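You operate a simulated robot arm through the tools that you are given. There is no shell and no other tool.

Carry out the task below with a simulated robot arm. There is one attempt and no reset: what you move stays moved.

TASK
Press the long white bundle to the card's force and strap it.
Fine: pale board at the dark posts, dark board at the ram; strap on, buckle shut at that force; wind the crank back.

Only the result counts: the job must be done as asked and must still hold three seconds after the hand-in. Knocking over, shifting, dropping, spilling or breaking anything else fails it.

THE ROBOT
A 6-joint arm with a fingered hand, fixed in place. Base frame: the origin is at the foot of the arm, x ahead of it, y to its left, z up. Units: mm, rad, N and s.
With the tool pointing down near the work surface it reaches from about 320 to 820 mm from the base axis. Its first joint turns from -2.897 to 2.897 rad. Payload 4 kg.
The TCP is the grasp point between the finger pads, 26 mm short of the fingertips. In the tool frame z runs along the fingers and y along their closing line. The gripper opens to 132 mm. The gripper's body begins 73 mm behind the TCP. The gripper is a hand of 5 fingers: y runs from the thumb to the fingers, the wrist lies at [0, 0, -239] in the tool frame, and closing takes about 1.5 s.
Orientation is told as [roll, pitch, yaw] about the base's x, y, z axes, in that order, counted from this pose: with the fingers straight down and closing along the base's y, the tool's x points along the base's -x, its y along +y and its z along -z.

THE INTERFACE
- The arm moves only by the tool play_rows. Its argument "series" is a list of rows, each a list of 2 entries, a list of its own where there are three numbers: the shift along the tool's x, y, z in units of 200 mm (1.0 is 200 mm), then the turn, a rotation vector about the tool's x, y, z in units of 60 degrees (1.0 is 60 degrees). In form: [[[tx, ty, tz], [rx, ry, rz]], ...]. A call has 1 to 20 rows; each row is the pose to reach, as a shift and turn from the pose commanded when the call began, along the tool's axes at that moment. "jaw" is the closure in counts, from 0 (fully open) to 255 (shut), set as the call begins (left out, the last holds). A call with a number of a shift or a turn outside -1 to 1 is refused whole. Each row takes 0.2 s and may step no farther than 50 mm and 0.15 rad from the row before; otherwise, or with a gripper value out of range, the whole call is refused. A pose out of reach is approached as far as the arm can. The call stops where the force on the tool passes 90 N (or 10 N more than at its start, if that is more) or the arm is blocked; 0.2 s more then pass. Each finger travels about 45 mm/s and halts on what it meets, pressing with about 23 N; the grip force reading is that of the motor and also rises with nothing between the fingers. The clock runs only during rows and for 0.2 s after the last one: add rows that repeat a pose to give the fingers time. It gives the time, the measured TCP pose, the force on the tool (base axes), the opening and the grip force at its end, in the units of the frame above (readings bear some noise), with the torque about the TCP (base axes, N m) and any sound that the robot's microphone picked up.
- Cameras (640 x 400 px; columns grow to the right, rows downward): "scene" is fixed at [399.8, 499.9, 1438.5]; the picture's right is [-0.90, -0.44, 0.00], its down [-0.29, 0.59, -0.75] and it looks along [0.33, -0.67, -0.66] (base axes); focal length 279 px, centre (320, 200). "wrist" rides on the gripper at [84, 2, -97] in the tool frame; the picture's right is [-0.02, 1.00, 0.00], its down [-0.75, -0.01, -0.66] and it looks along [-0.66, -0.01, 0.75] (tool axes); focal length 270 px, centre (320, 200). There is no depth. A picture from a camera that has moved, and an enlarged one, comes with that camera's place and axes in the base frame and with its lens.
- capture(camera): a new picture of that camera. The clock stands still meanwhile.
- finger_targets(finger1, finger2, finger3, finger4, thumb_bend): sets how far each is bent, from 0 (flat) to 1 (curled in); at 0.3 the hand is open as for a grip, at 0.7 the pads meet at the TCP. One left out holds its place. A second passes; each finger stops where it meets its share of the squeeze, and holds until it gets a number again. A gripper value or a shape takes the hand back. It gives what a move gives, with no picture; readings hold the bend of each and the force on the fingers (four entries, about 0 where the hand has none), thumb and palm.
- grasp_type(shape): the hand has 5 fingers and takes this shape, open, in about a second: jaw (thumb against the fingers, like two jaws); tri (thumb and two fingers); tip (a fingertip pinch); poke (one finger out to press); point (the index stretched); flat (the hand flat); cup (the hand cupped); fist (a fist). The gripper value then closes the fingers along that shape, each until it touches; the sizes above hold for jaw. It gives what a move gives, with no picture.
- zoom(camera, box): a new picture of the part [left, top, right, bottom] of that camera's present view, enlarged. The clock stands still meanwhile.
- finish_job(): hands the job in; it is judged then, once.

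Nothing tells you positions but the pictures and the camera data. Unless the task says otherwise, let go and move clear before handing in.

The tools are called after "Call:" by a JSON object that holds its "name" and its "arguments". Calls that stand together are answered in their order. play_rows: Moves the arm, as the interface text tells. Its arguments: {"type":"object","properties":{"series":{"type":"array","items":{"type":"array"}},"jaw":{"type":"number"}},"required":["series"]} The other tools are called the same way: grasp_type (shape) gives the hand a shape; finger_targets (finger1, finger2, finger3, finger4, thumb_bend) moves the fingers one by one; capture (camera) takes a picture; zoom (camera, box) takes an enlarged picture of a part of a camera's view; finish_job () hands the job in.

At the start:

```text
clock: 0.0
ee_pos: [457.8, 1.8, 1232.6]
ee_rot: [0.0, -0.001, 0.001]
ft_force: [-0.2, -0.3, -0.3]
wrist_torque: [0.05, -0.01, 0.03]
width: 131.5
grip_force: 0.0
shape: jaw
bend: [0.3, 0.3, 0.3, 0.3, 0.3]
finger forces: [0.0, 0.0, 0.0, 0.1, 0.1, 0.1]
```

scene: 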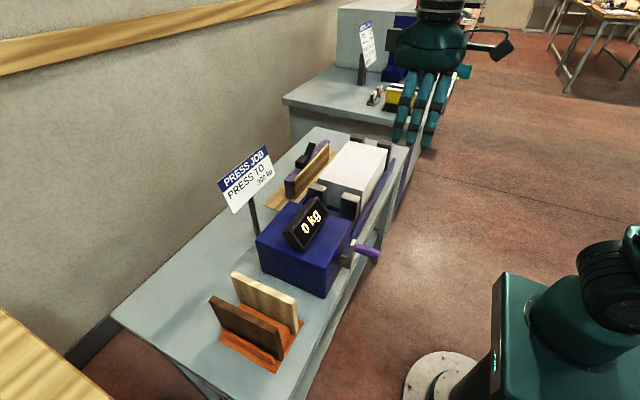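
wrist: 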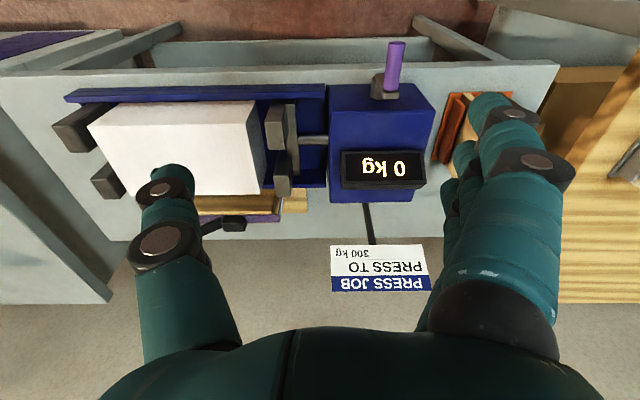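

I see a bench with a blue press bed holding a white bundle, a display box with a crank, a rack with two boards, and a card. I'll look closer before moving.

Call:
{"name": "zoom", "arguments": {"camera": "scene", "box": [200, 120, 420, 260]}}

Call:
{"name": "zoom", "arguments": {"camera": "scene", "box": [190, 250, 350, 380]}}

Call:
{"name": "zoom", "arguments": {"camera": "wrist", "box": [40, 60, 360, 260]}}

Call:
{"name": "zoom", "arguments": {"camera": "wrist", "box": [300, 20, 560, 180]}}

Call:
{"name": "zoom", "arguments": {"camera": "scene", "box": [320, 0, 520, 130]}}

Call:
{"name": "zoom", "arguments": {"camera": "scene", "box": [210, 140, 290, 220]}}

```text
2.86 times, centred on (310, 190) of scene
camera zoom: at [399.8, 499.9, 1438.5], right [-0.9, -0.44, 0.0], down [-0.29, 0.59, -0.75], along [0.33, -0.67, -0.66], focal length 796 px, centre (349, 229)
```

zoom: 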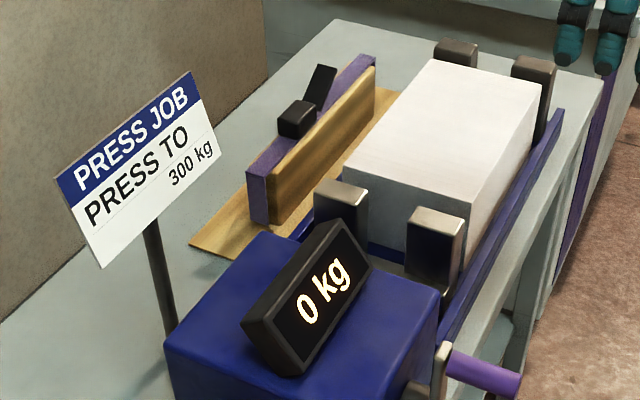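

```text
3.08 times, centred on (270, 315) of scene
camera zoom: at [399.8, 499.9, 1438.5], right [-0.9, -0.44, 0.0], down [-0.29, 0.59, -0.75], along [0.33, -0.67, -0.66], focal length 857 px, centre (474, -154)
```

zoom: 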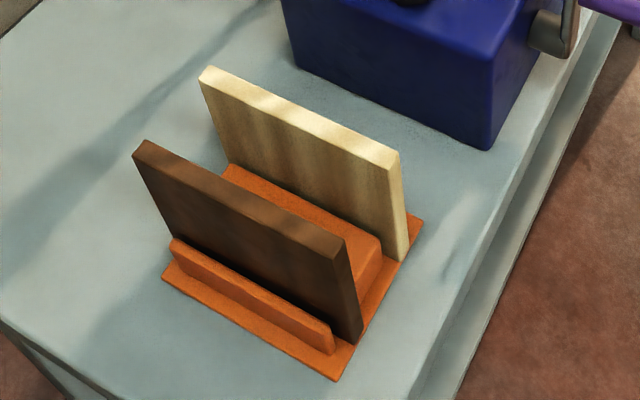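

```text
2.00 times, centred on (200, 160) of wrist
camera zoom: at [373.4, 3.6, 1330.7], right [0.02, 1.0, 0.0], down [0.75, -0.01, 0.66], along [0.66, -0.01, -0.75], focal length 541 px, centre (560, 280)
```

zoom: 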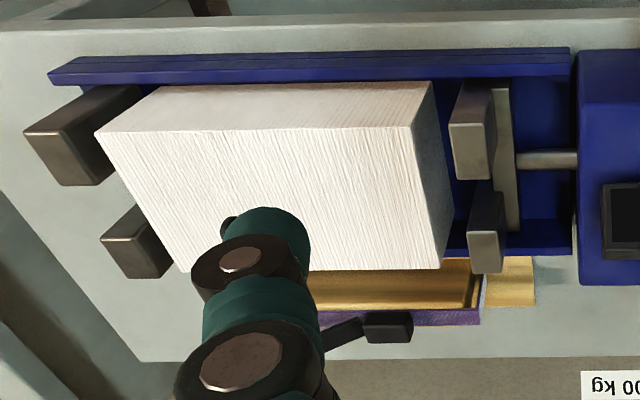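

```text
2.46 times, centred on (430, 100) of wrist
camera zoom: at [373.4, 3.6, 1330.7], right [0.02, 1.0, 0.0], down [0.75, -0.01, 0.66], along [0.66, -0.01, -0.75], focal length 665 px, centre (49, 446)
```

zoom: 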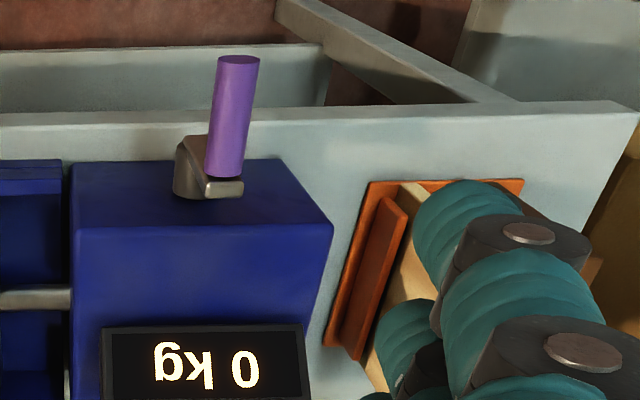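

```text
3.08 times, centred on (420, 65) of scene
camera zoom: at [399.8, 499.9, 1438.5], right [-0.9, -0.44, 0.0], down [-0.29, 0.59, -0.75], along [0.33, -0.67, -0.66], focal length 857 px, centre (12, 615)
```

zoom: 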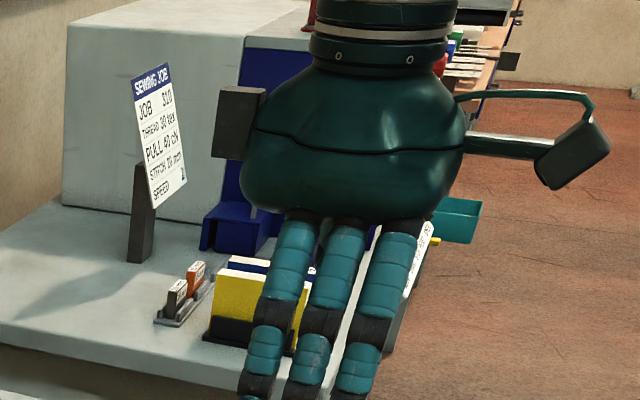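

```text
5.00 times, centred on (250, 180) of scene
camera zoom: at [399.8, 499.9, 1438.5], right [-0.9, -0.44, 0.0], down [-0.29, 0.59, -0.75], along [0.33, -0.67, -0.66], focal length 1393 px, centre (670, 300)
```

zoom: 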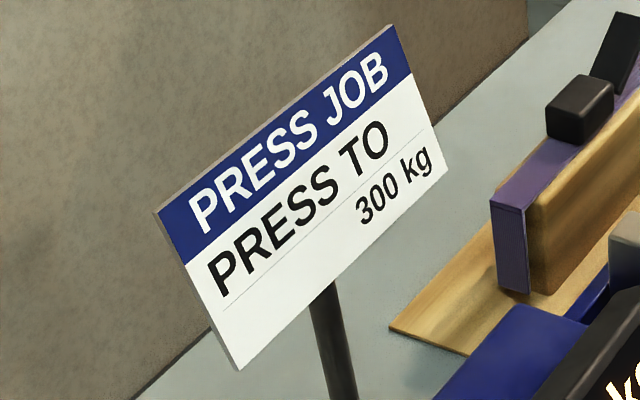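

The card reads 300 kg. I take the bundle to lie at about x 560–704, y −361…−116, with the top at z≈938; the crank handle is near (449, 95, 950), and the strap is on a wooden stand behind the bed. I'll move the hand sideways, staying high, to get better views.

Call:
{"name": "play_rows", "arguments": {"series": [[[-0.08, -0.2, 0], [0, 0, 0]], [[-0.16, -0.4, 0], [0, 0, 0]], [[-0.24, -0.6, 0], [0, 0, 0]], [[-0.32, -0.8, 0], [0, 0, 0]], [[-0.4, -1.0, 0], [0, 0, 0]], [[-0.4, -1.0, 0], [0, 0, 0]]]}}

Call:
{"name": "capture", "arguments": {"camera": "wrist"}}

Call:
{"name": "capture", "arguments": {"camera": "scene"}}

```text
clock: 1.4
ee_pos: [538.1, -197.9, 1233.1]
ee_rot: [0.001, 0.0, 0.002]
ft_force: [-0.8, 0.7, -0.5]
wrist_torque: [-0.01, 0.01, 0.0]
width: 131.9
grip_force: 0.1
shape: jaw
bend: [0.3, 0.3, 0.3, 0.3, 0.3]
finger forces: [0.0, 0.0, 0.1, 0.0, 0.0, 0.1]
```

```text
taken
camera wrist: at [453.7, -196.5, 1330.2], right [0.02, 1.0, 0.0], down [0.75, -0.01, 0.66], along [0.66, -0.01, -0.75], focal length 270 px, centre (320, 200)
```

wrist: 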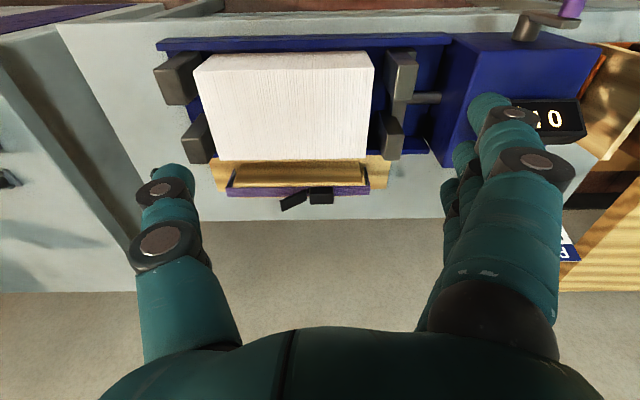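

```text
taken
```

scene: 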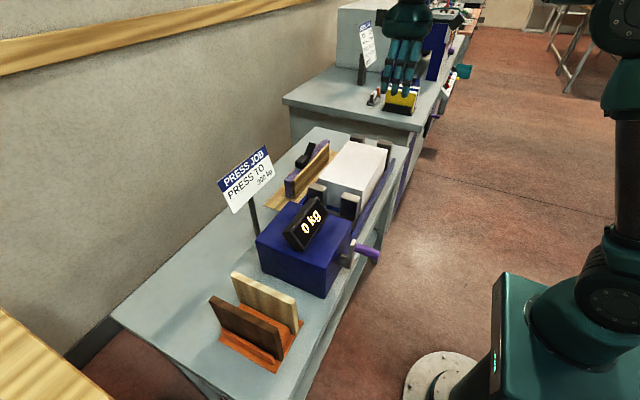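

Call:
{"name": "zoom", "arguments": {"camera": "wrist", "box": [140, 30, 300, 130]}}

Call:
{"name": "zoom", "arguments": {"camera": "wrist", "box": [320, 20, 480, 120]}}

Call:
{"name": "zoom", "arguments": {"camera": "wrist", "box": [190, 130, 430, 250]}}

Call:
{"name": "zoom", "arguments": {"camera": "wrist", "box": [420, 0, 640, 140]}}

Call:
{"name": "zoom", "arguments": {"camera": "scene", "box": [260, 130, 420, 230]}}

Call:
{"name": "zoom", "arguments": {"camera": "scene", "box": [300, 200, 400, 290]}}

```text
4.00 times, centred on (220, 80) of wrist
camera zoom: at [453.7, -196.5, 1330.2], right [0.02, 1.0, 0.0], down [0.75, -0.01, 0.66], along [0.66, -0.01, -0.75], focal length 1081 px, centre (720, 680)
```

zoom: 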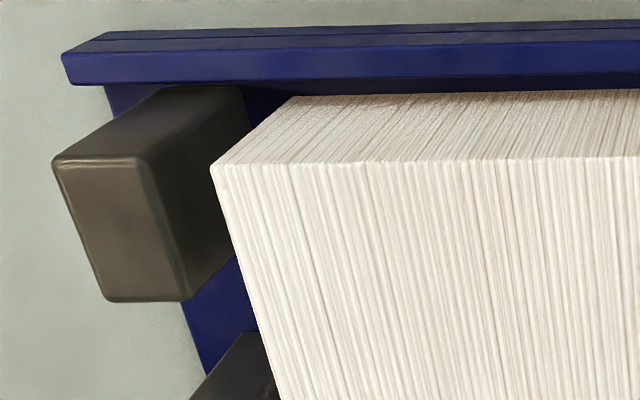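

```text
4.00 times, centred on (400, 70) of wrist
camera zoom: at [453.7, -196.5, 1330.2], right [0.02, 1.0, 0.0], down [0.75, -0.01, 0.66], along [0.66, -0.01, -0.75], focal length 1081 px, centre (0, 720)
```

zoom: 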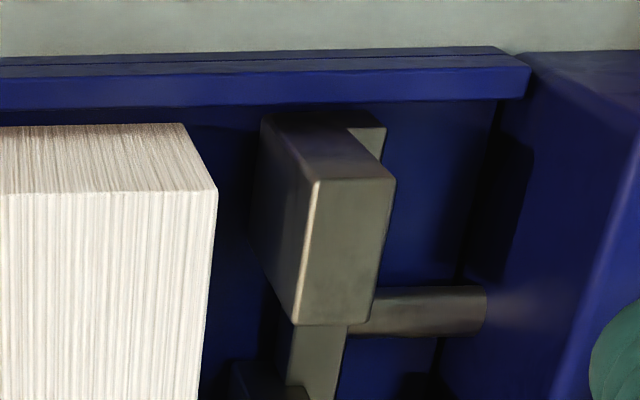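

```text
2.67 times, centred on (310, 190) of wrist
camera zoom: at [453.7, -196.5, 1330.2], right [0.02, 1.0, 0.0], down [0.75, -0.01, 0.66], along [0.66, -0.01, -0.75], focal length 721 px, centre (347, 227)
```

zoom: 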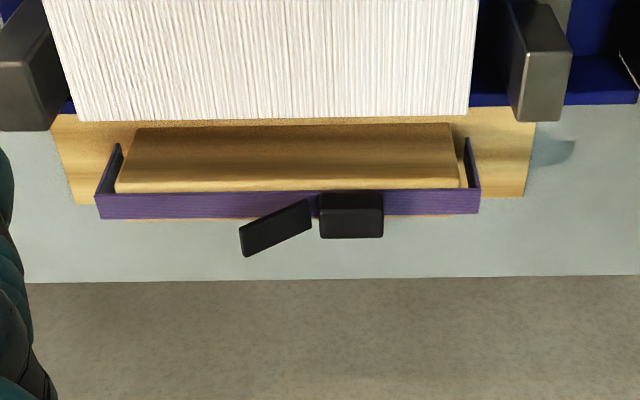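

```text
2.86 times, centred on (530, 70) of wrist
camera zoom: at [453.7, -196.5, 1330.2], right [0.02, 1.0, 0.0], down [0.75, -0.01, 0.66], along [0.66, -0.01, -0.75], focal length 772 px, centre (-280, 571)
```

zoom: 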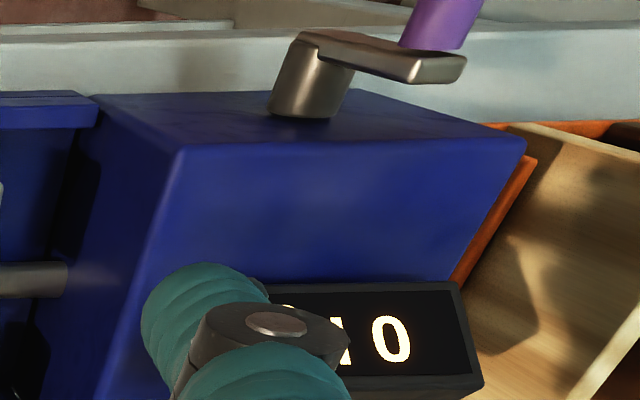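

```text
4.00 times, centred on (340, 180) of scene
camera zoom: at [399.8, 499.9, 1438.5], right [-0.9, -0.44, 0.0], down [-0.29, 0.59, -0.75], along [0.33, -0.67, -0.66], focal length 1114 px, centre (240, 280)
```

zoom: 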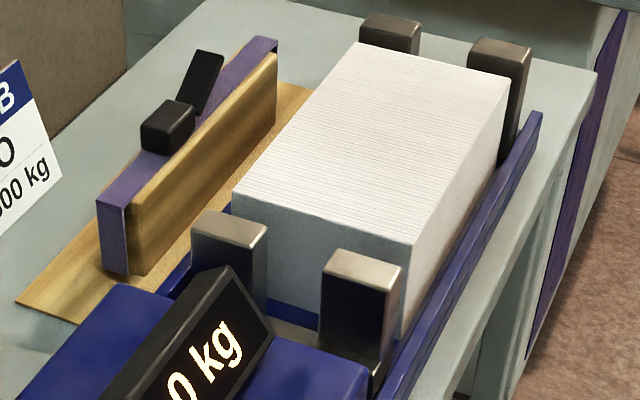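

```text
4.44 times, centred on (350, 245) of scene
camera zoom: at [399.8, 499.9, 1438.5], right [-0.9, -0.44, 0.0], down [-0.29, 0.59, -0.75], along [0.33, -0.67, -0.66], focal length 1238 px, centre (187, 0)
```

zoom: 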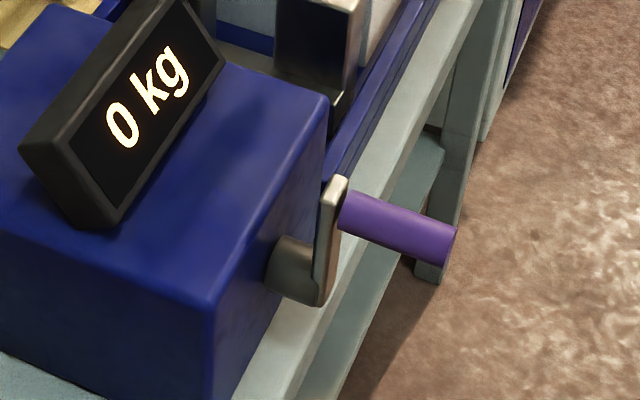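

The strap is an inverted U (about 289 mm long, 27 mm wide, top at z≈904) hung over a wooden block, with an open buckle lever on top. The bundle measures x 568–718, y −381…−121, z 820–917, and the gaps are about 20 mm at the dark posts and about 34 mm at the ram. Next I'll look at the board rack.

Call:
{"name": "play_rows", "arguments": {"series": [[[0, 0.24, 0], [0, 0, 0]], [[0, 0.48, 0], [0, 0, 0]], [[0, 0.72, 0], [0, 0, 0]], [[0, 0.96, 0], [0, 0, 0]], [[0, 1.0, 0], [0, 0, 0]]]}}

Call:
{"name": "play_rows", "arguments": {"series": [[[0, 0.24, 0], [0, 0, 0]], [[0, 0.48, 0], [0, 0, 0]], [[0, 0.72, 0], [0, 0, 0]], [[0, 0.96, 0], [0, 0, 0]], [[0, 1.0, 0], [0, 0, 0]], [[0, 1.0, 0], [0, 0, 0]]]}}

Call:
{"name": "capture", "arguments": {"camera": "wrist"}}

Call:
{"name": "zoom", "arguments": {"camera": "wrist", "box": [240, 20, 480, 170]}}

```text
clock: 2.6
ee_pos: [536.5, 3.3, 1232.3]
ee_rot: [0.002, 0.0, -0.001]
ft_force: [0.2, -0.5, 0.4]
wrist_torque: [-0.02, 0.01, -0.03]
width: 132.2
grip_force: 0.0
shape: jaw
bend: [0.3, 0.3, 0.3, 0.3, 0.3]
finger forces: [0.1, 0.1, 0.0, 0.0, 0.0, 0.0]
```

```text
clock: 4.0
ee_pos: [535.9, 203.8, 1233.2]
ee_rot: [0.002, 0.0, 0.0]
ft_force: [-0.9, -0.3, 0.3]
wrist_torque: [-0.04, 0.0, -0.01]
width: 131.6
grip_force: 0.0
shape: jaw
bend: [0.3, 0.3, 0.3, 0.3, 0.3]
finger forces: [0.0, 0.0, 0.1, 0.1, 0.0, 0.1]
```

```text
taken
camera wrist: at [452.1, 204.7, 1330.6], right [0.02, 1.0, 0.0], down [0.75, -0.01, 0.66], along [0.66, -0.01, -0.75], focal length 270 px, centre (320, 200)
```

wrist: 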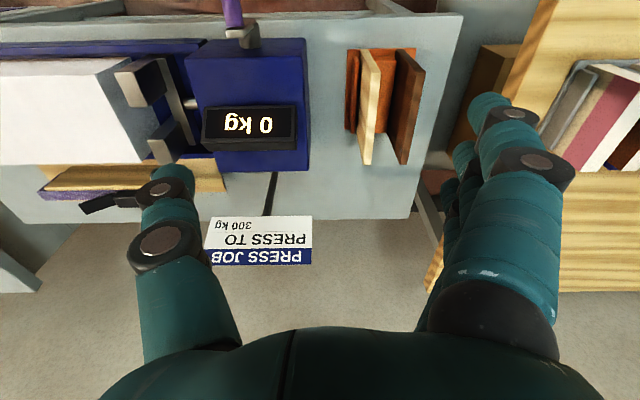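

```text
2.67 times, centred on (360, 95) of wrist
camera zoom: at [452.1, 204.7, 1330.6], right [0.02, 1.0, 0.0], down [0.75, -0.01, 0.66], along [0.66, -0.01, -0.75], focal length 721 px, centre (213, 480)
```

zoom: 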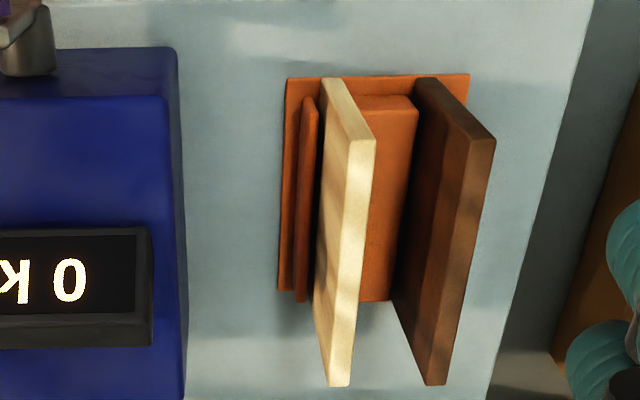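

Call:
{"name": "zoom", "arguments": {"camera": "scene", "box": [200, 262, 312, 332]}}

Call:
{"name": "zoom", "arguments": {"camera": "scene", "box": [200, 310, 312, 380]}}

Call:
{"name": "zoom", "arguments": {"camera": "wrist", "box": [170, 0, 330, 100]}}

Call:
{"name": "zoom", "arguments": {"camera": "scene", "box": [360, 0, 520, 100]}}

```text
5.71 times, centred on (256, 297) of scene
camera zoom: at [399.8, 499.9, 1438.5], right [-0.9, -0.44, 0.0], down [-0.29, 0.59, -0.75], along [0.33, -0.67, -0.66], focal length 1592 px, centre (686, -354)
```

zoom: 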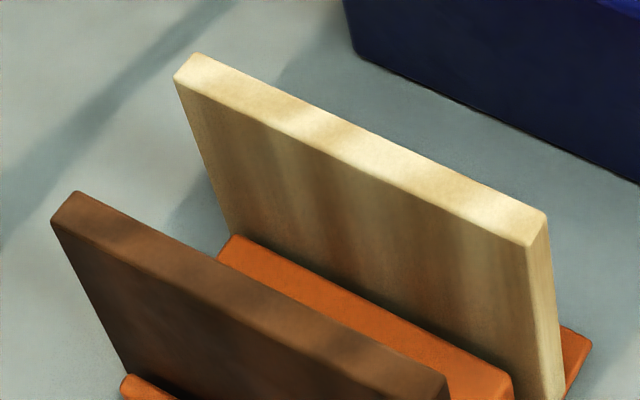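

```text
5.71 times, centred on (256, 345) of scene
camera zoom: at [399.8, 499.9, 1438.5], right [-0.9, -0.44, 0.0], down [-0.29, 0.59, -0.75], along [0.33, -0.67, -0.66], focal length 1592 px, centre (686, -629)
```

zoom: 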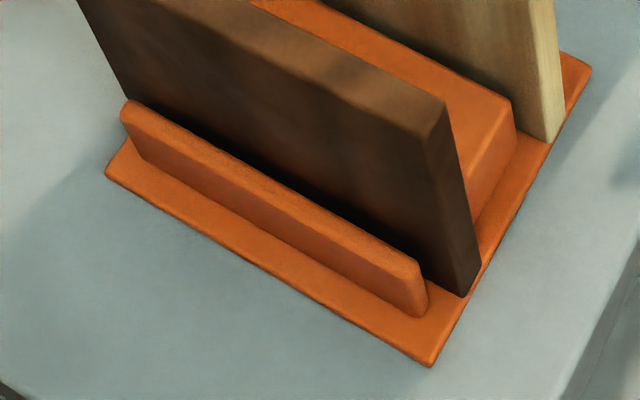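

```text
4.00 times, centred on (250, 50) of wrist
camera zoom: at [452.1, 204.7, 1330.6], right [0.02, 1.0, 0.0], down [0.75, -0.01, 0.66], along [0.66, -0.01, -0.75], focal length 1081 px, centre (600, 800)
```

zoom: 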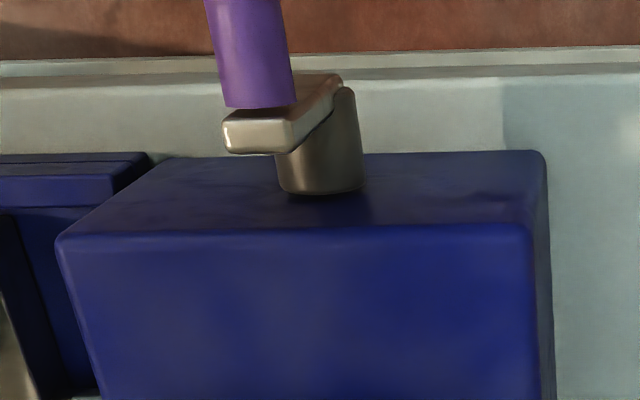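

```text
4.00 times, centred on (440, 50) of scene
camera zoom: at [399.8, 499.9, 1438.5], right [-0.9, -0.44, 0.0], down [-0.29, 0.59, -0.75], along [0.33, -0.67, -0.66], focal length 1114 px, centre (-160, 800)
```

zoom: 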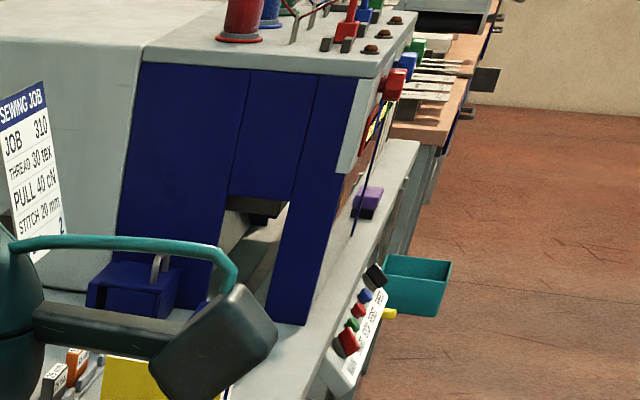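

The boards stand at y≈277 (pale) and y≈337 (dark), spanning x≈563–710 with tops near z≈943 and about 14 mm thick. I'll pre-close the hand to see its shape and width before approaching.

Call:
{"name": "play_rows", "arguments": {"series": [[[0, 0, 0], [0, 0, 0]], [[0, 0, 0], [0, 0, 0]], [[0, 0, 0], [0, 0, 0]], [[0, 0, 0], [0, 0, 0]], [[0, 0, 0], [0, 0, 0]], [[0, 0, 0], [0, 0, 0]]], "jaw": 140}}

Call:
{"name": "capture", "arguments": {"camera": "wrist"}}

Call:
{"name": "capture", "arguments": {"camera": "scene"}}

Call:
{"name": "zoom", "arguments": {"camera": "scene", "box": [240, 20, 460, 160]}}

```text
clock: 5.4
ee_pos: [536.4, 203.1, 1232.4]
ee_rot: [0.001, 0.0, -0.001]
ft_force: [0.8, -0.1, -0.5]
wrist_torque: [0.0, 0.02, -0.01]
width: 60.7
grip_force: 0.0
shape: jaw
bend: [0.73, 0.73, 0.73, 0.73, 0.7]
finger forces: [0.1, 0.0, 0.0, 0.0, 0.0, 0.1]
```

```text
taken
camera wrist: at [452.1, 204.4, 1330.6], right [0.02, 1.0, 0.0], down [0.75, -0.01, 0.66], along [0.66, -0.01, -0.75], focal length 270 px, centre (320, 200)
```

wrist: 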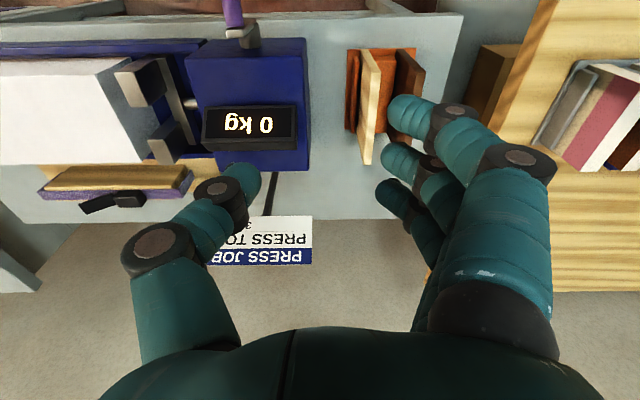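

```text
taken
```

scene: 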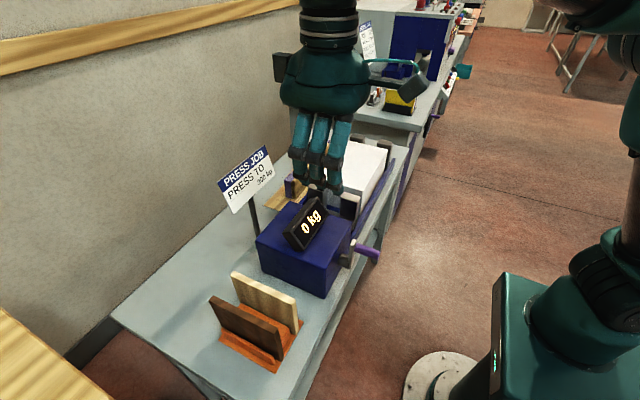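

```text
2.86 times, centred on (350, 90) of scene
camera zoom: at [399.8, 499.9, 1438.5], right [-0.9, -0.44, 0.0], down [-0.29, 0.59, -0.75], along [0.33, -0.67, -0.66], focal length 796 px, centre (234, 514)
```

zoom: 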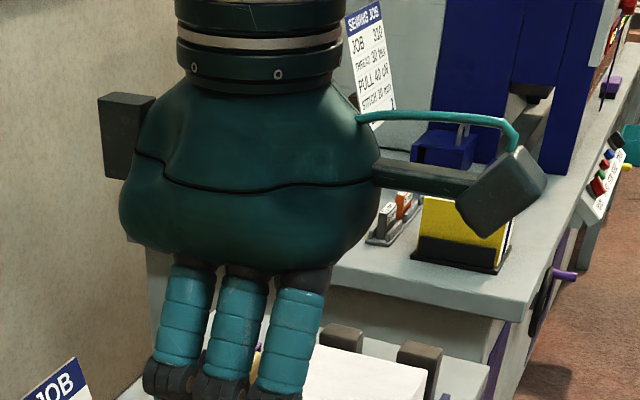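

Call:
{"name": "play_rows", "arguments": {"series": [[[-0.125, 0.0925, 0.1], [0, 0, 0]], [[-0.25, 0.185, 0.2], [0, 0, 0]], [[-0.375, 0.2775, 0.3], [0, 0, 0]], [[-0.5, 0.37, 0.4], [0, 0, 0]], [[-0.5, 0.37, 0.4], [0, 0, 0]]]}}

Call:
{"name": "capture", "arguments": {"camera": "wrist"}}

Call:
{"name": "capture", "arguments": {"camera": "scene"}}

```text
clock: 6.6
ee_pos: [638.8, 277.5, 1152.4]
ee_rot: [0.001, -0.001, 0.002]
ft_force: [-0.1, -0.7, -0.1]
wrist_torque: [0.05, -0.02, -0.02]
width: 60.4
grip_force: 0.0
shape: jaw
bend: [0.73, 0.73, 0.73, 0.73, 0.7]
finger forces: [0.0, 0.0, 0.0, 0.0, 0.1, 0.0]
```

```text
taken
camera wrist: at [553.1, 278.2, 1250.8], right [0.02, 1.0, 0.0], down [0.75, -0.01, 0.66], along [0.66, -0.01, -0.75], focal length 270 px, centre (320, 200)
```

wrist: 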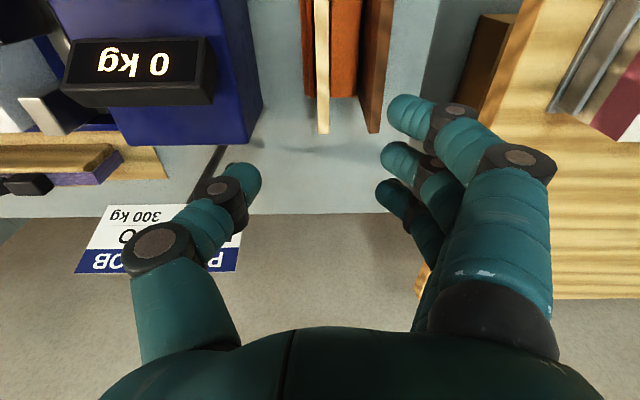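

```text
taken
```

scene: 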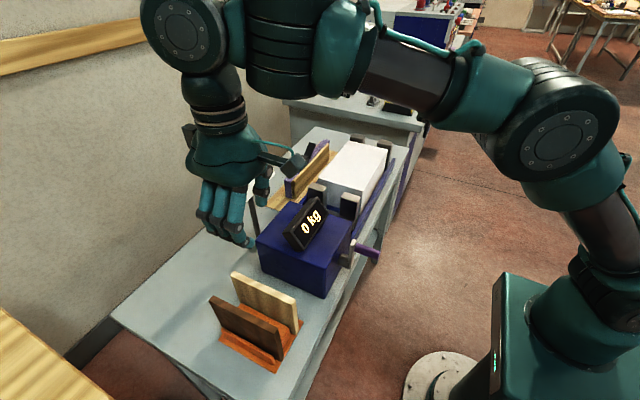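

Call:
{"name": "zoom", "arguments": {"camera": "wrist", "box": [260, 0, 420, 140]}}

```text
2.86 times, centred on (340, 70) of wrist
camera zoom: at [553.1, 278.2, 1250.8], right [0.02, 1.0, 0.0], down [0.75, -0.01, 0.66], along [0.66, -0.01, -0.75], focal length 772 px, centre (263, 571)
```

zoom: 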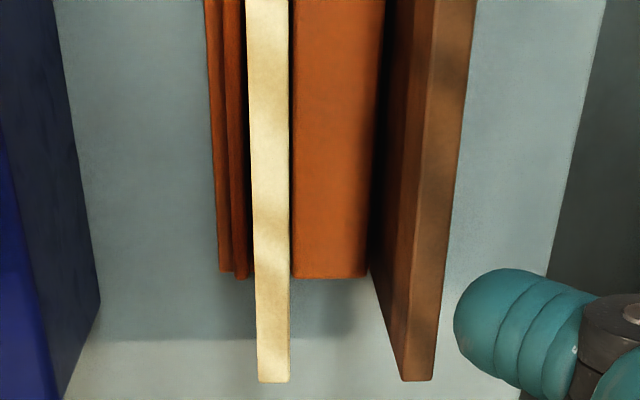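

The pale board is centred at about y≈280 under the hand. I'll narrow the opening a bit and descend to just above its top edge, then check from the side.

Call:
{"name": "play_rows", "arguments": {"series": [[[0, 0.0075, 0.2], [0, 0, 0]], [[0, 0.015, 0.4], [0, 0, 0]], [[0, 0.015, 0.6], [0, 0, 0]], [[0, 0.015, 0.8], [0, 0, 0]], [[0, 0.015, 0.8], [0, 0, 0]], [[0, 0.015, 0.8], [0, 0, 0]]], "jaw": 165}}

Call:
{"name": "zoom", "arguments": {"camera": "scene", "box": [160, 200, 320, 340]}}

Call:
{"name": "capture", "arguments": {"camera": "wrist"}}

```text
clock: 8.0
ee_pos: [637.5, 279.6, 992.5]
ee_rot: [0.001, -0.001, 0.0]
ft_force: [0.6, 0.2, 0.5]
wrist_torque: [0.02, -0.01, 0.01]
width: 47.3
grip_force: 0.1
shape: jaw
bend: [0.73, 0.73, 0.73, 0.73, 0.7]
finger forces: [0.1, 0.0, 0.1, 0.0, 0.0, 0.1]
```

```text
2.86 times, centred on (240, 270) of scene
camera zoom: at [399.8, 499.9, 1438.5], right [-0.9, -0.44, 0.0], down [-0.29, 0.59, -0.75], along [0.33, -0.67, -0.66], focal length 796 px, centre (549, 0)
```

zoom: 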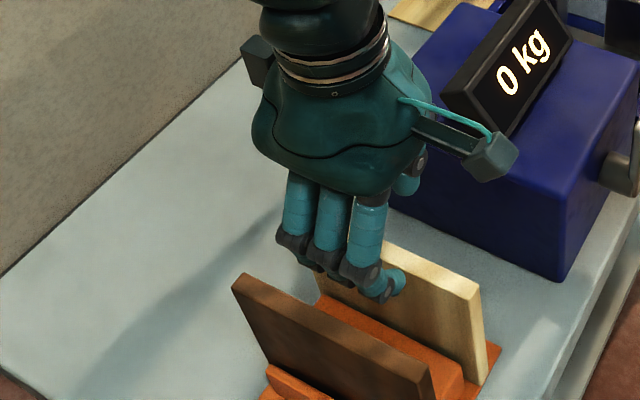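

```text
taken
camera wrist: at [552.9, 280.5, 1091.0], right [0.02, 1.0, 0.0], down [0.75, -0.01, 0.66], along [0.66, -0.01, -0.75], focal length 270 px, centre (320, 200)
```

wrist: 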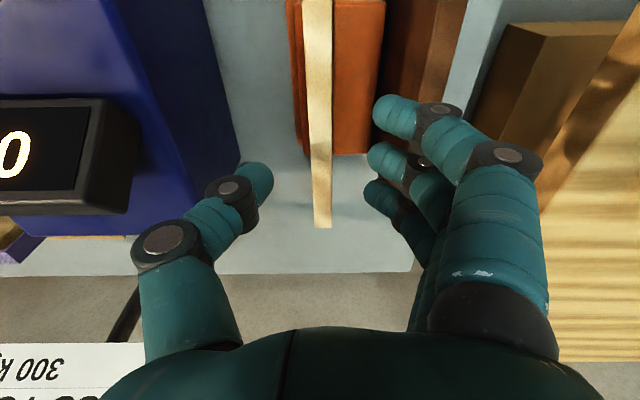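

Alignment over the pale board is good (board centre y≈279.4, top z≈943). I'll descend about 49 mm and close on its top edge.

Call:
{"name": "play_rows", "arguments": {"series": [[[0, 0, 0.1], [0, 0, 0]], [[0, 0, 0.18], [0, 0, 0]], [[0, 0, 0.245], [0, 0, 0]], [[0, 0, 0.245], [0, 0, 0]]]}}

Call:
{"name": "zoom", "arguments": {"camera": "scene", "box": [190, 230, 318, 310]}}

Call:
{"name": "capture", "arguments": {"camera": "wrist"}}

```text
clock: 9.0
ee_pos: [638.2, 278.9, 945.3]
ee_rot: [-0.001, 0.0, 0.001]
ft_force: [-0.3, 0.0, -0.8]
wrist_torque: [0.02, 0.0, 0.03]
width: 47.2
grip_force: 0.0
shape: jaw
bend: [0.73, 0.73, 0.73, 0.73, 0.7]
finger forces: [0.0, 0.0, 0.1, 0.1, 0.1, 0.0]
```

```text
5.00 times, centred on (254, 270) of scene
camera zoom: at [399.8, 499.9, 1438.5], right [-0.9, -0.44, 0.0], down [-0.29, 0.59, -0.75], along [0.33, -0.67, -0.66], focal length 1393 px, centre (650, -150)
```

zoom: 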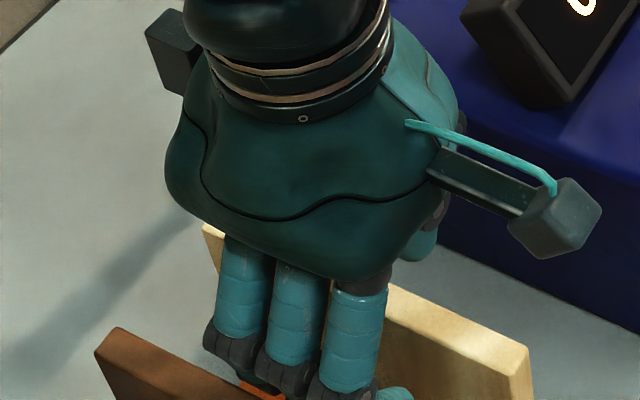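

```text
taken
camera wrist: at [553.0, 280.4, 1042.0], right [0.02, 1.0, 0.0], down [0.75, -0.01, 0.66], along [0.66, -0.01, -0.75], focal length 270 px, centre (320, 200)
```

wrist: 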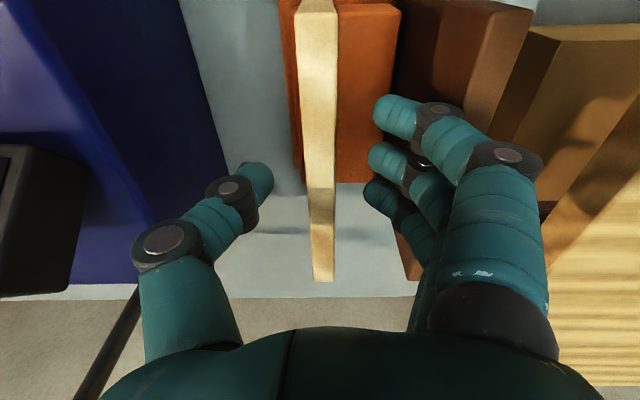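

Call:
{"name": "play_rows", "arguments": {"series": [[[0, 0, 0], [0, 0, 0]], [[0, 0, 0], [0, 0, 0]], [[0, 0, 0], [0, 0, 0]], [[0, 0, 0], [0, 0, 0]], [[0, 0, 0], [0, 0, 0]], [[0, 0, 0], [0, 0, 0]], [[0, 0, 0], [0, 0, 0]]], "jaw": 255}}

Call:
{"name": "capture", "arguments": {"camera": "wrist"}}

Call:
{"name": "zoom", "arguments": {"camera": "scene", "box": [190, 240, 318, 320]}}

```text
clock: 10.6
ee_pos: [636.5, 280.4, 944.3]
ee_rot: [0.0, 0.0, -0.002]
ft_force: [0.2, -0.5, -0.1]
wrist_torque: [0.0, 0.0, -0.01]
width: 8.8
grip_force: 22.3
shape: jaw
bend: [0.71, 0.71, 0.71, 0.71, 0.7]
finger forces: [5.1, 5.2, 5.1, 5.0, 20.3, 0.0]
```

```text
taken
camera wrist: at [553.0, 280.4, 1042.0], right [0.02, 1.0, 0.0], down [0.75, -0.01, 0.66], along [0.66, -0.01, -0.75], focal length 270 px, centre (320, 200)
```

wrist: 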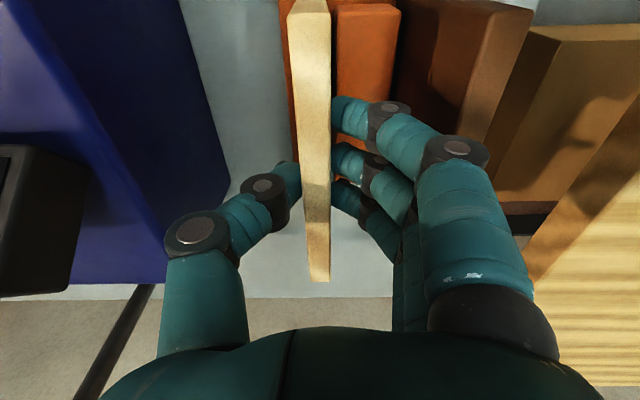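

```text
5.00 times, centred on (254, 280) of scene
camera zoom: at [399.8, 499.9, 1438.5], right [-0.9, -0.44, 0.0], down [-0.29, 0.59, -0.75], along [0.33, -0.67, -0.66], focal length 1393 px, centre (650, -200)
```

zoom: 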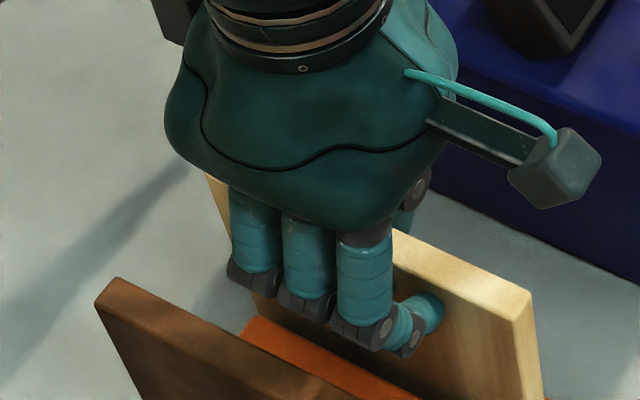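

The board is gripped (about 5 N on each finger). I'll lift slowly at first and check.

Call:
{"name": "play_rows", "arguments": {"series": [[[0, 0, -0.05], [0, 0, 0]], [[0, 0, -0.1], [0, 0, 0]], [[0, 0, -0.2], [0, 0, 0]], [[0, 0, -0.35], [0, 0, 0]], [[0, 0, -0.55], [0, 0, 0]], [[0, 0, -0.75], [0, 0, 0]], [[0, 0, -0.95], [0, 0, 0]], [[0, 0, -0.95], [0, 0, 0]]]}}

Call:
{"name": "capture", "arguments": {"camera": "wrist"}}

Call:
{"name": "capture", "arguments": {"camera": "scene"}}

```text
clock: 12.4
ee_pos: [637.4, 278.2, 1134.6]
ee_rot: [0.0, 0.0, -0.001]
ft_force: [0.6, 0.4, -0.8]
wrist_torque: [0.03, -0.05, 0.0]
width: 8.7
grip_force: 23.3
shape: jaw
bend: [0.71, 0.71, 0.71, 0.71, 0.7]
finger forces: [5.2, 5.2, 5.1, 5.3, 20.7, 0.1]
```

```text
taken
camera wrist: at [552.9, 280.9, 1232.6], right [0.02, 1.0, 0.0], down [0.75, -0.01, 0.66], along [0.66, -0.01, -0.75], focal length 270 px, centre (320, 200)
```

wrist: 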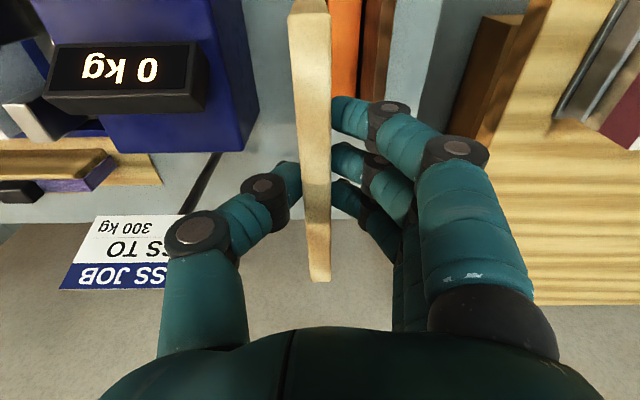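

```text
taken
```

scene: 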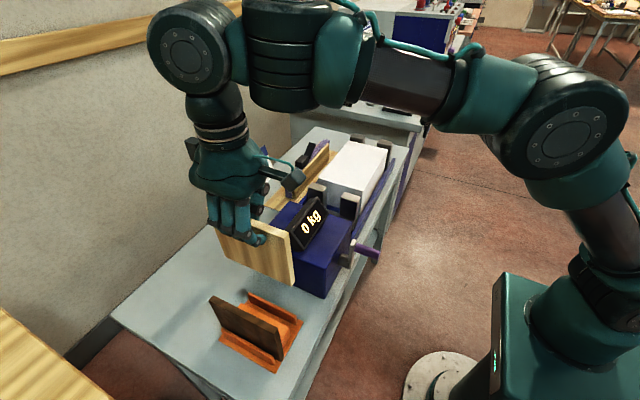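

Call:
{"name": "zoom", "arguments": {"camera": "wrist", "box": [200, 0, 440, 150]}}

Call:
{"name": "zoom", "arguments": {"camera": "wrist", "box": [240, 150, 400, 290]}}

Call:
{"name": "zoom", "arguments": {"camera": "scene", "box": [190, 200, 318, 300]}}

```text
2.67 times, centred on (320, 75) of wrist
camera zoom: at [552.9, 280.9, 1232.6], right [0.02, 1.0, 0.0], down [0.75, -0.01, 0.66], along [0.66, -0.01, -0.75], focal length 721 px, centre (320, 533)
```

zoom: 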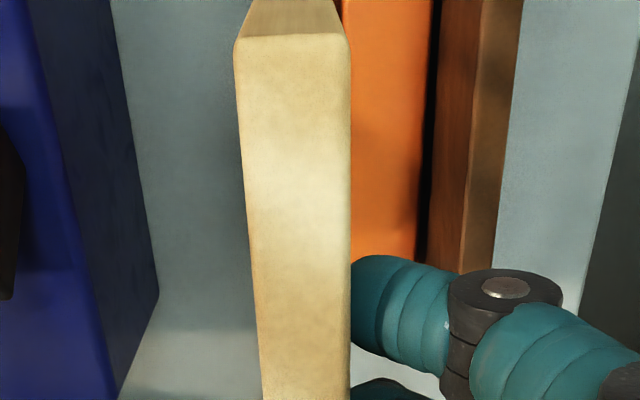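

```text
2.86 times, centred on (320, 220) of wrist
camera zoom: at [552.9, 280.9, 1232.6], right [0.02, 1.0, 0.0], down [0.75, -0.01, 0.66], along [0.66, -0.01, -0.75], focal length 772 px, centre (320, 143)
```

zoom: 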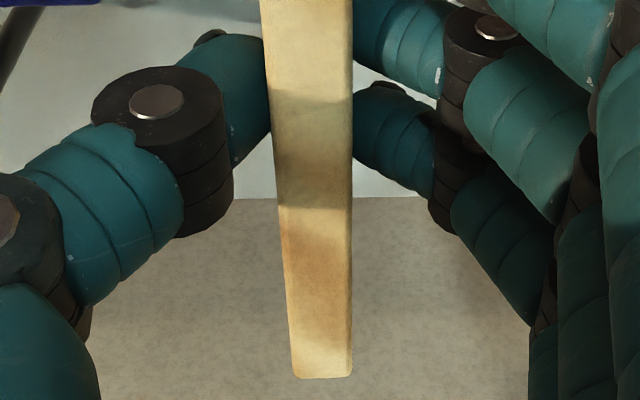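

```text
4.00 times, centred on (254, 250) of scene
camera zoom: at [399.8, 499.9, 1438.5], right [-0.9, -0.44, 0.0], down [-0.29, 0.59, -0.75], along [0.33, -0.67, -0.66], focal length 1114 px, centre (584, 0)
```

zoom: 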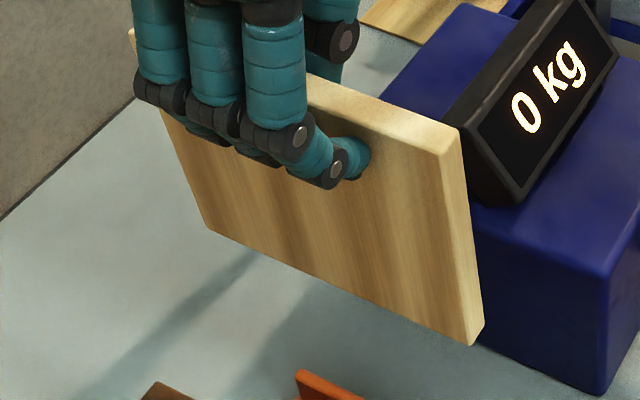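

The pale board hangs cleanly in the grip, with its top level with the TCP. I'll raise it to travel height and carry it over to the dark-post end.

Call:
{"name": "play_rows", "arguments": {"series": [[[0, 0, -0.12], [0, 0, 0]], [[0, 0, -0.24], [0, 0, 0]], [[0, -0.15, -0.24], [0, 0, 0]], [[0, -0.35, -0.24], [0, 0, 0]], [[0, -0.55, -0.24], [0, 0, 0]], [[0, -0.75, -0.24], [0, 0, 0]], [[0, -0.95, -0.24], [0, 0, 0]], [[0, -1.0, -0.24], [0, 0, 0]]]}}

Call:
{"name": "play_rows", "arguments": {"series": [[[0, -0.15, 0], [0, 0, 0]], [[0, -0.35, 0], [0, 0, 0]], [[0, -0.55, 0], [0, 0, 0]], [[0, -0.75, 0], [0, 0, 0]], [[0, -0.95, 0], [0, 0, 0]], [[0, -1.0, 0], [0, 0, 0]]]}}

Call:
{"name": "play_rows", "arguments": {"series": [[[0, -0.15, 0], [0, 0, 0]], [[0, -0.35, 0], [0, 0, 0]], [[0, -0.55, 0], [0, 0, 0]], [[0, -0.75, 0], [0, 0, 0]], [[0, -0.95, 0], [0, 0, 0]], [[0, -1.0, 0], [0, 0, 0]]]}}

Call:
{"name": "play_rows", "arguments": {"series": [[[0, -0.15, 0], [0, 0, 0]], [[0, -0.3, 0], [0, 0, 0]], [[0, -0.34, 0], [0, 0, 0]], [[0, -0.34, 0], [0, 0, 0]]]}}

Call:
{"name": "capture", "arguments": {"camera": "wrist"}}

Call:
{"name": "capture", "arguments": {"camera": "scene"}}

```text
clock: 14.2
ee_pos: [639.7, 79.4, 1182.5]
ee_rot: [0.001, 0.001, -0.002]
ft_force: [0.1, -0.7, -2.9]
wrist_torque: [0.02, -0.04, 0.01]
width: 8.9
grip_force: 23.1
shape: jaw
bend: [0.71, 0.71, 0.71, 0.71, 0.7]
finger forces: [5.2, 5.3, 5.2, 5.3, 21.1, 0.0]
```

```text
clock: 15.6
ee_pos: [638.4, -121.3, 1182.8]
ee_rot: [-0.001, 0.001, 0.001]
ft_force: [-0.4, -0.6, -1.5]
wrist_torque: [-0.01, 0.02, -0.02]
width: 9.0
grip_force: 23.0
shape: jaw
bend: [0.71, 0.71, 0.71, 0.71, 0.7]
finger forces: [5.3, 5.2, 5.2, 5.3, 21.1, 0.0]
```

```text
clock: 17.0
ee_pos: [633.4, -318.9, 1178.8]
ee_rot: [0.0, 0.001, 0.001]
ft_force: [0.7, 0.3, -1.7]
wrist_torque: [0.0, -0.03, 0.0]
width: 8.8
grip_force: 22.7
shape: jaw
bend: [0.71, 0.71, 0.71, 0.71, 0.7]
finger forces: [5.4, 5.4, 5.5, 5.3, 21.3, 0.0]
out of reach, approached as far as the arm can: row 6
```

```text
clock: 18.0
ee_pos: [613.4, -371.8, 1164.9]
ee_rot: [0.002, 0.001, 0.0]
ft_force: [-0.9, -0.6, -1.5]
wrist_torque: [0.03, 0.0, 0.02]
width: 9.0
grip_force: 22.9
shape: jaw
bend: [0.71, 0.71, 0.71, 0.71, 0.7]
finger forces: [5.3, 5.4, 5.4, 5.2, 21.4, 0.0]
out of reach, approached as far as the arm can: row 1, 2, 3, 4
```

```text
taken
camera wrist: at [529.0, -369.9, 1263.8], right [0.02, 1.0, 0.0], down [0.75, -0.01, 0.66], along [0.66, -0.01, -0.75], focal length 270 px, centre (320, 200)
```

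wrist: 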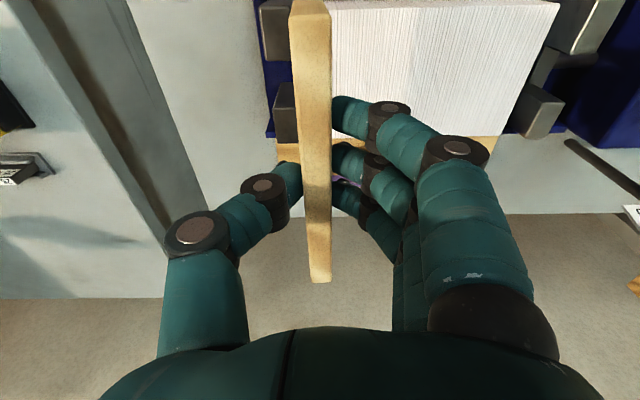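

```text
taken
```

scene: 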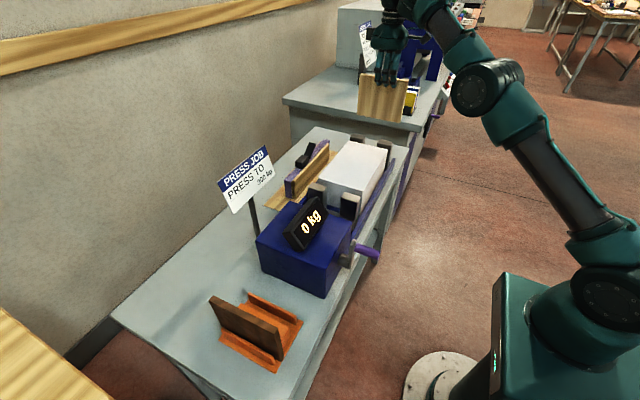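

The arm ran out of reach at that height, so I'll lower the commanded pose (still well above the bundle), which brings the target back into reach.

Call:
{"name": "play_rows", "arguments": {"series": [[[0, 0, 0.14], [0, 0, 0]], [[0, 0, 0.28], [0, 0, 0]], [[0, 0, 0.41], [0, 0, 0]], [[0, 0, 0.41], [0, 0, 0]]]}}

Call:
{"name": "capture", "arguments": {"camera": "wrist"}}

Call:
{"name": "zoom", "arguments": {"camera": "wrist", "box": [220, 0, 420, 125]}}

Call:
{"name": "zoom", "arguments": {"camera": "scene", "box": [300, 40, 460, 220]}}

```text
clock: 19.0
ee_pos: [613.4, -371.2, 1083.8]
ee_rot: [0.0, -0.001, 0.001]
ft_force: [-0.4, 0.0, -0.8]
wrist_torque: [0.02, 0.0, 0.0]
width: 9.0
grip_force: 23.2
shape: jaw
bend: [0.71, 0.71, 0.71, 0.71, 0.7]
finger forces: [5.2, 5.3, 5.4, 5.0, 20.8, 0.0]
```

```text
taken
camera wrist: at [528.7, -370.3, 1181.8], right [0.02, 1.0, 0.0], down [0.75, -0.02, 0.66], along [0.66, -0.01, -0.75], focal length 270 px, centre (320, 200)
```

wrist: 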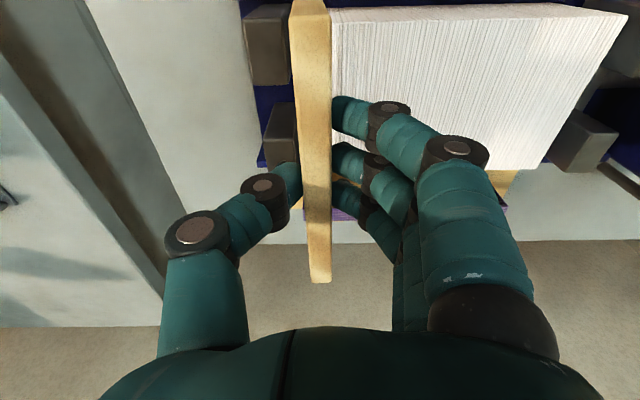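

```text
3.20 times, centred on (320, 62) of wrist
camera zoom: at [528.7, -370.3, 1181.8], right [0.02, 1.0, 0.0], down [0.75, -0.02, 0.66], along [0.66, -0.01, -0.75], focal length 865 px, centre (320, 640)
```

zoom: 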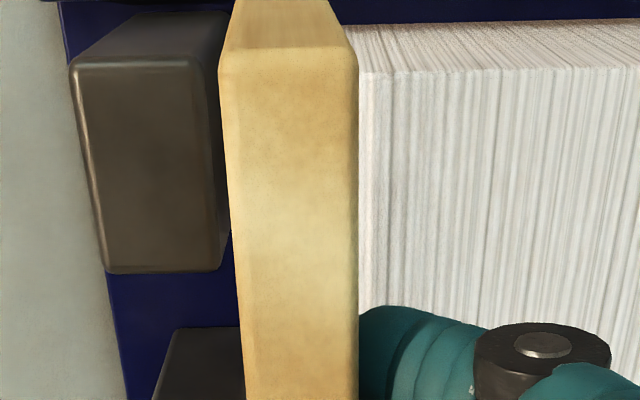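

```text
2.22 times, centred on (380, 130) of scene
camera zoom: at [399.8, 499.9, 1438.5], right [-0.9, -0.44, 0.0], down [-0.29, 0.59, -0.75], along [0.33, -0.67, -0.66], focal length 619 px, centre (187, 356)
```

zoom: 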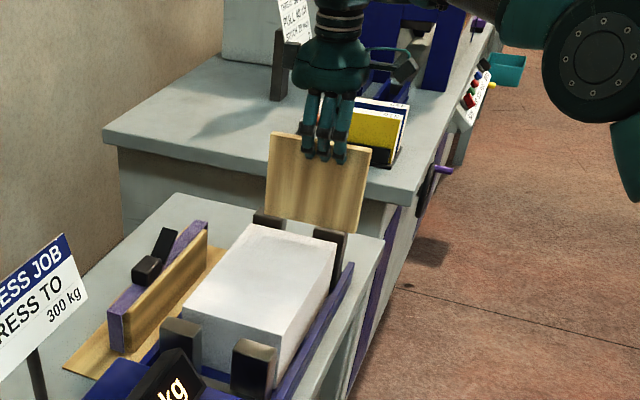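

Call:
{"name": "play_rows", "arguments": {"series": [[[-0.07, -0.045, 0], [0, 0, 0]], [[-0.145, -0.09, 0], [0, 0, 0]], [[-0.145, -0.09, 0.05], [0, 0, 0]], [[-0.145, -0.09, 0.05], [0, 0, 0]]]}}

Call:
{"name": "zoom", "arguments": {"camera": "wrist", "box": [220, 0, 420, 125]}}

Call:
{"name": "zoom", "arguments": {"camera": "scene", "box": [340, 90, 420, 170]}}

```text
clock: 20.0
ee_pos: [642.6, -388.7, 1074.5]
ee_rot: [0.0, 0.001, -0.001]
ft_force: [0.1, -0.2, -1.7]
wrist_torque: [0.02, 0.04, -0.02]
width: 8.9
grip_force: 23.1
shape: jaw
bend: [0.71, 0.71, 0.71, 0.71, 0.7]
finger forces: [5.2, 5.3, 5.2, 5.1, 20.8, 0.1]
```

```text
3.20 times, centred on (320, 62) of wrist
camera zoom: at [557.4, -387.6, 1172.3], right [0.02, 1.0, 0.0], down [0.75, -0.01, 0.66], along [0.66, -0.01, -0.75], focal length 865 px, centre (320, 640)
```

zoom: 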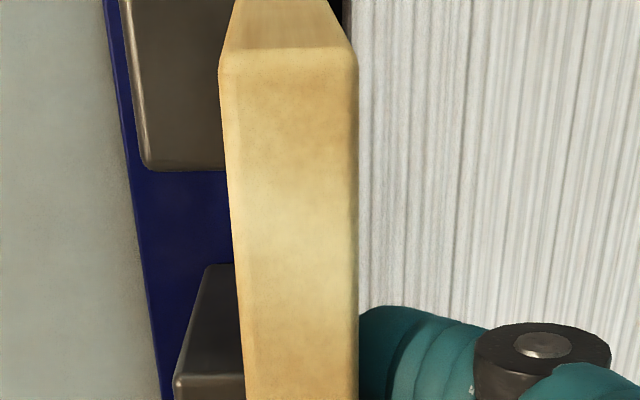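

```text
5.00 times, centred on (380, 130) of scene
camera zoom: at [399.8, 499.9, 1438.5], right [-0.9, -0.44, 0.0], down [-0.29, 0.59, -0.75], along [0.33, -0.67, -0.66], focal length 1393 px, centre (20, 550)
```

zoom: 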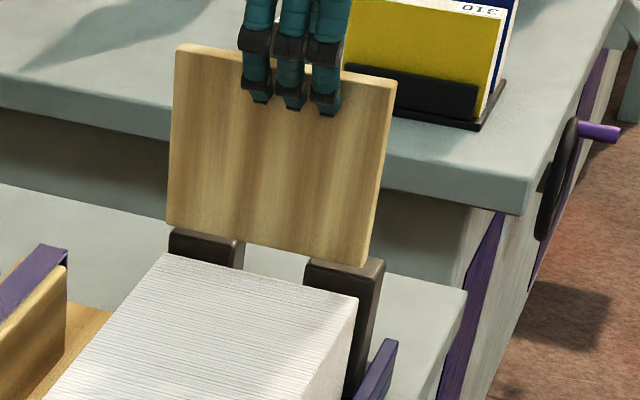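

I'll shift sideways so that both the gap's post edge and the bundle edge show beside the board, to measure the slot accurately.

Call:
{"name": "play_rows", "arguments": {"series": [[[0, 0.1, 0], [0, 0, 0]], [[0, 0.2, 0], [0, 0, 0]], [[0, 0.2, 0], [0, 0, 0]]]}}

Call:
{"name": "zoom", "arguments": {"camera": "wrist", "box": [200, 0, 360, 100]}}

```text
clock: 20.8
ee_pos: [641.8, -348.7, 1074.3]
ee_rot: [-0.001, 0.0, 0.0]
ft_force: [-0.6, 0.2, -1.5]
wrist_torque: [0.01, -0.02, -0.02]
width: 8.6
grip_force: 23.3
shape: jaw
bend: [0.71, 0.71, 0.71, 0.71, 0.7]
finger forces: [5.1, 5.3, 5.3, 5.1, 20.6, 0.0]
```

```text
4.00 times, centred on (280, 50) of wrist
camera zoom: at [557.2, -347.6, 1172.0], right [0.02, 1.0, 0.0], down [0.75, -0.01, 0.66], along [0.66, -0.01, -0.75], focal length 1081 px, centre (480, 800)
```

zoom: 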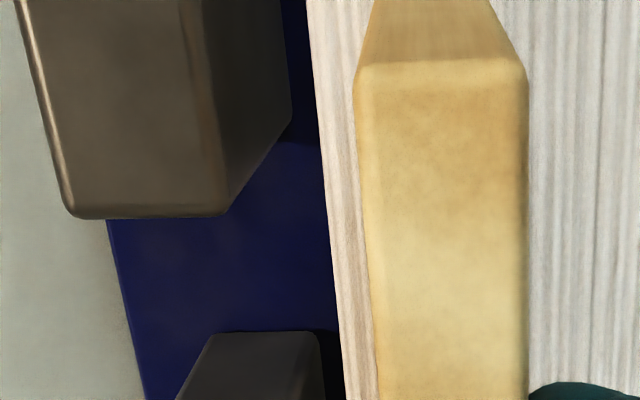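

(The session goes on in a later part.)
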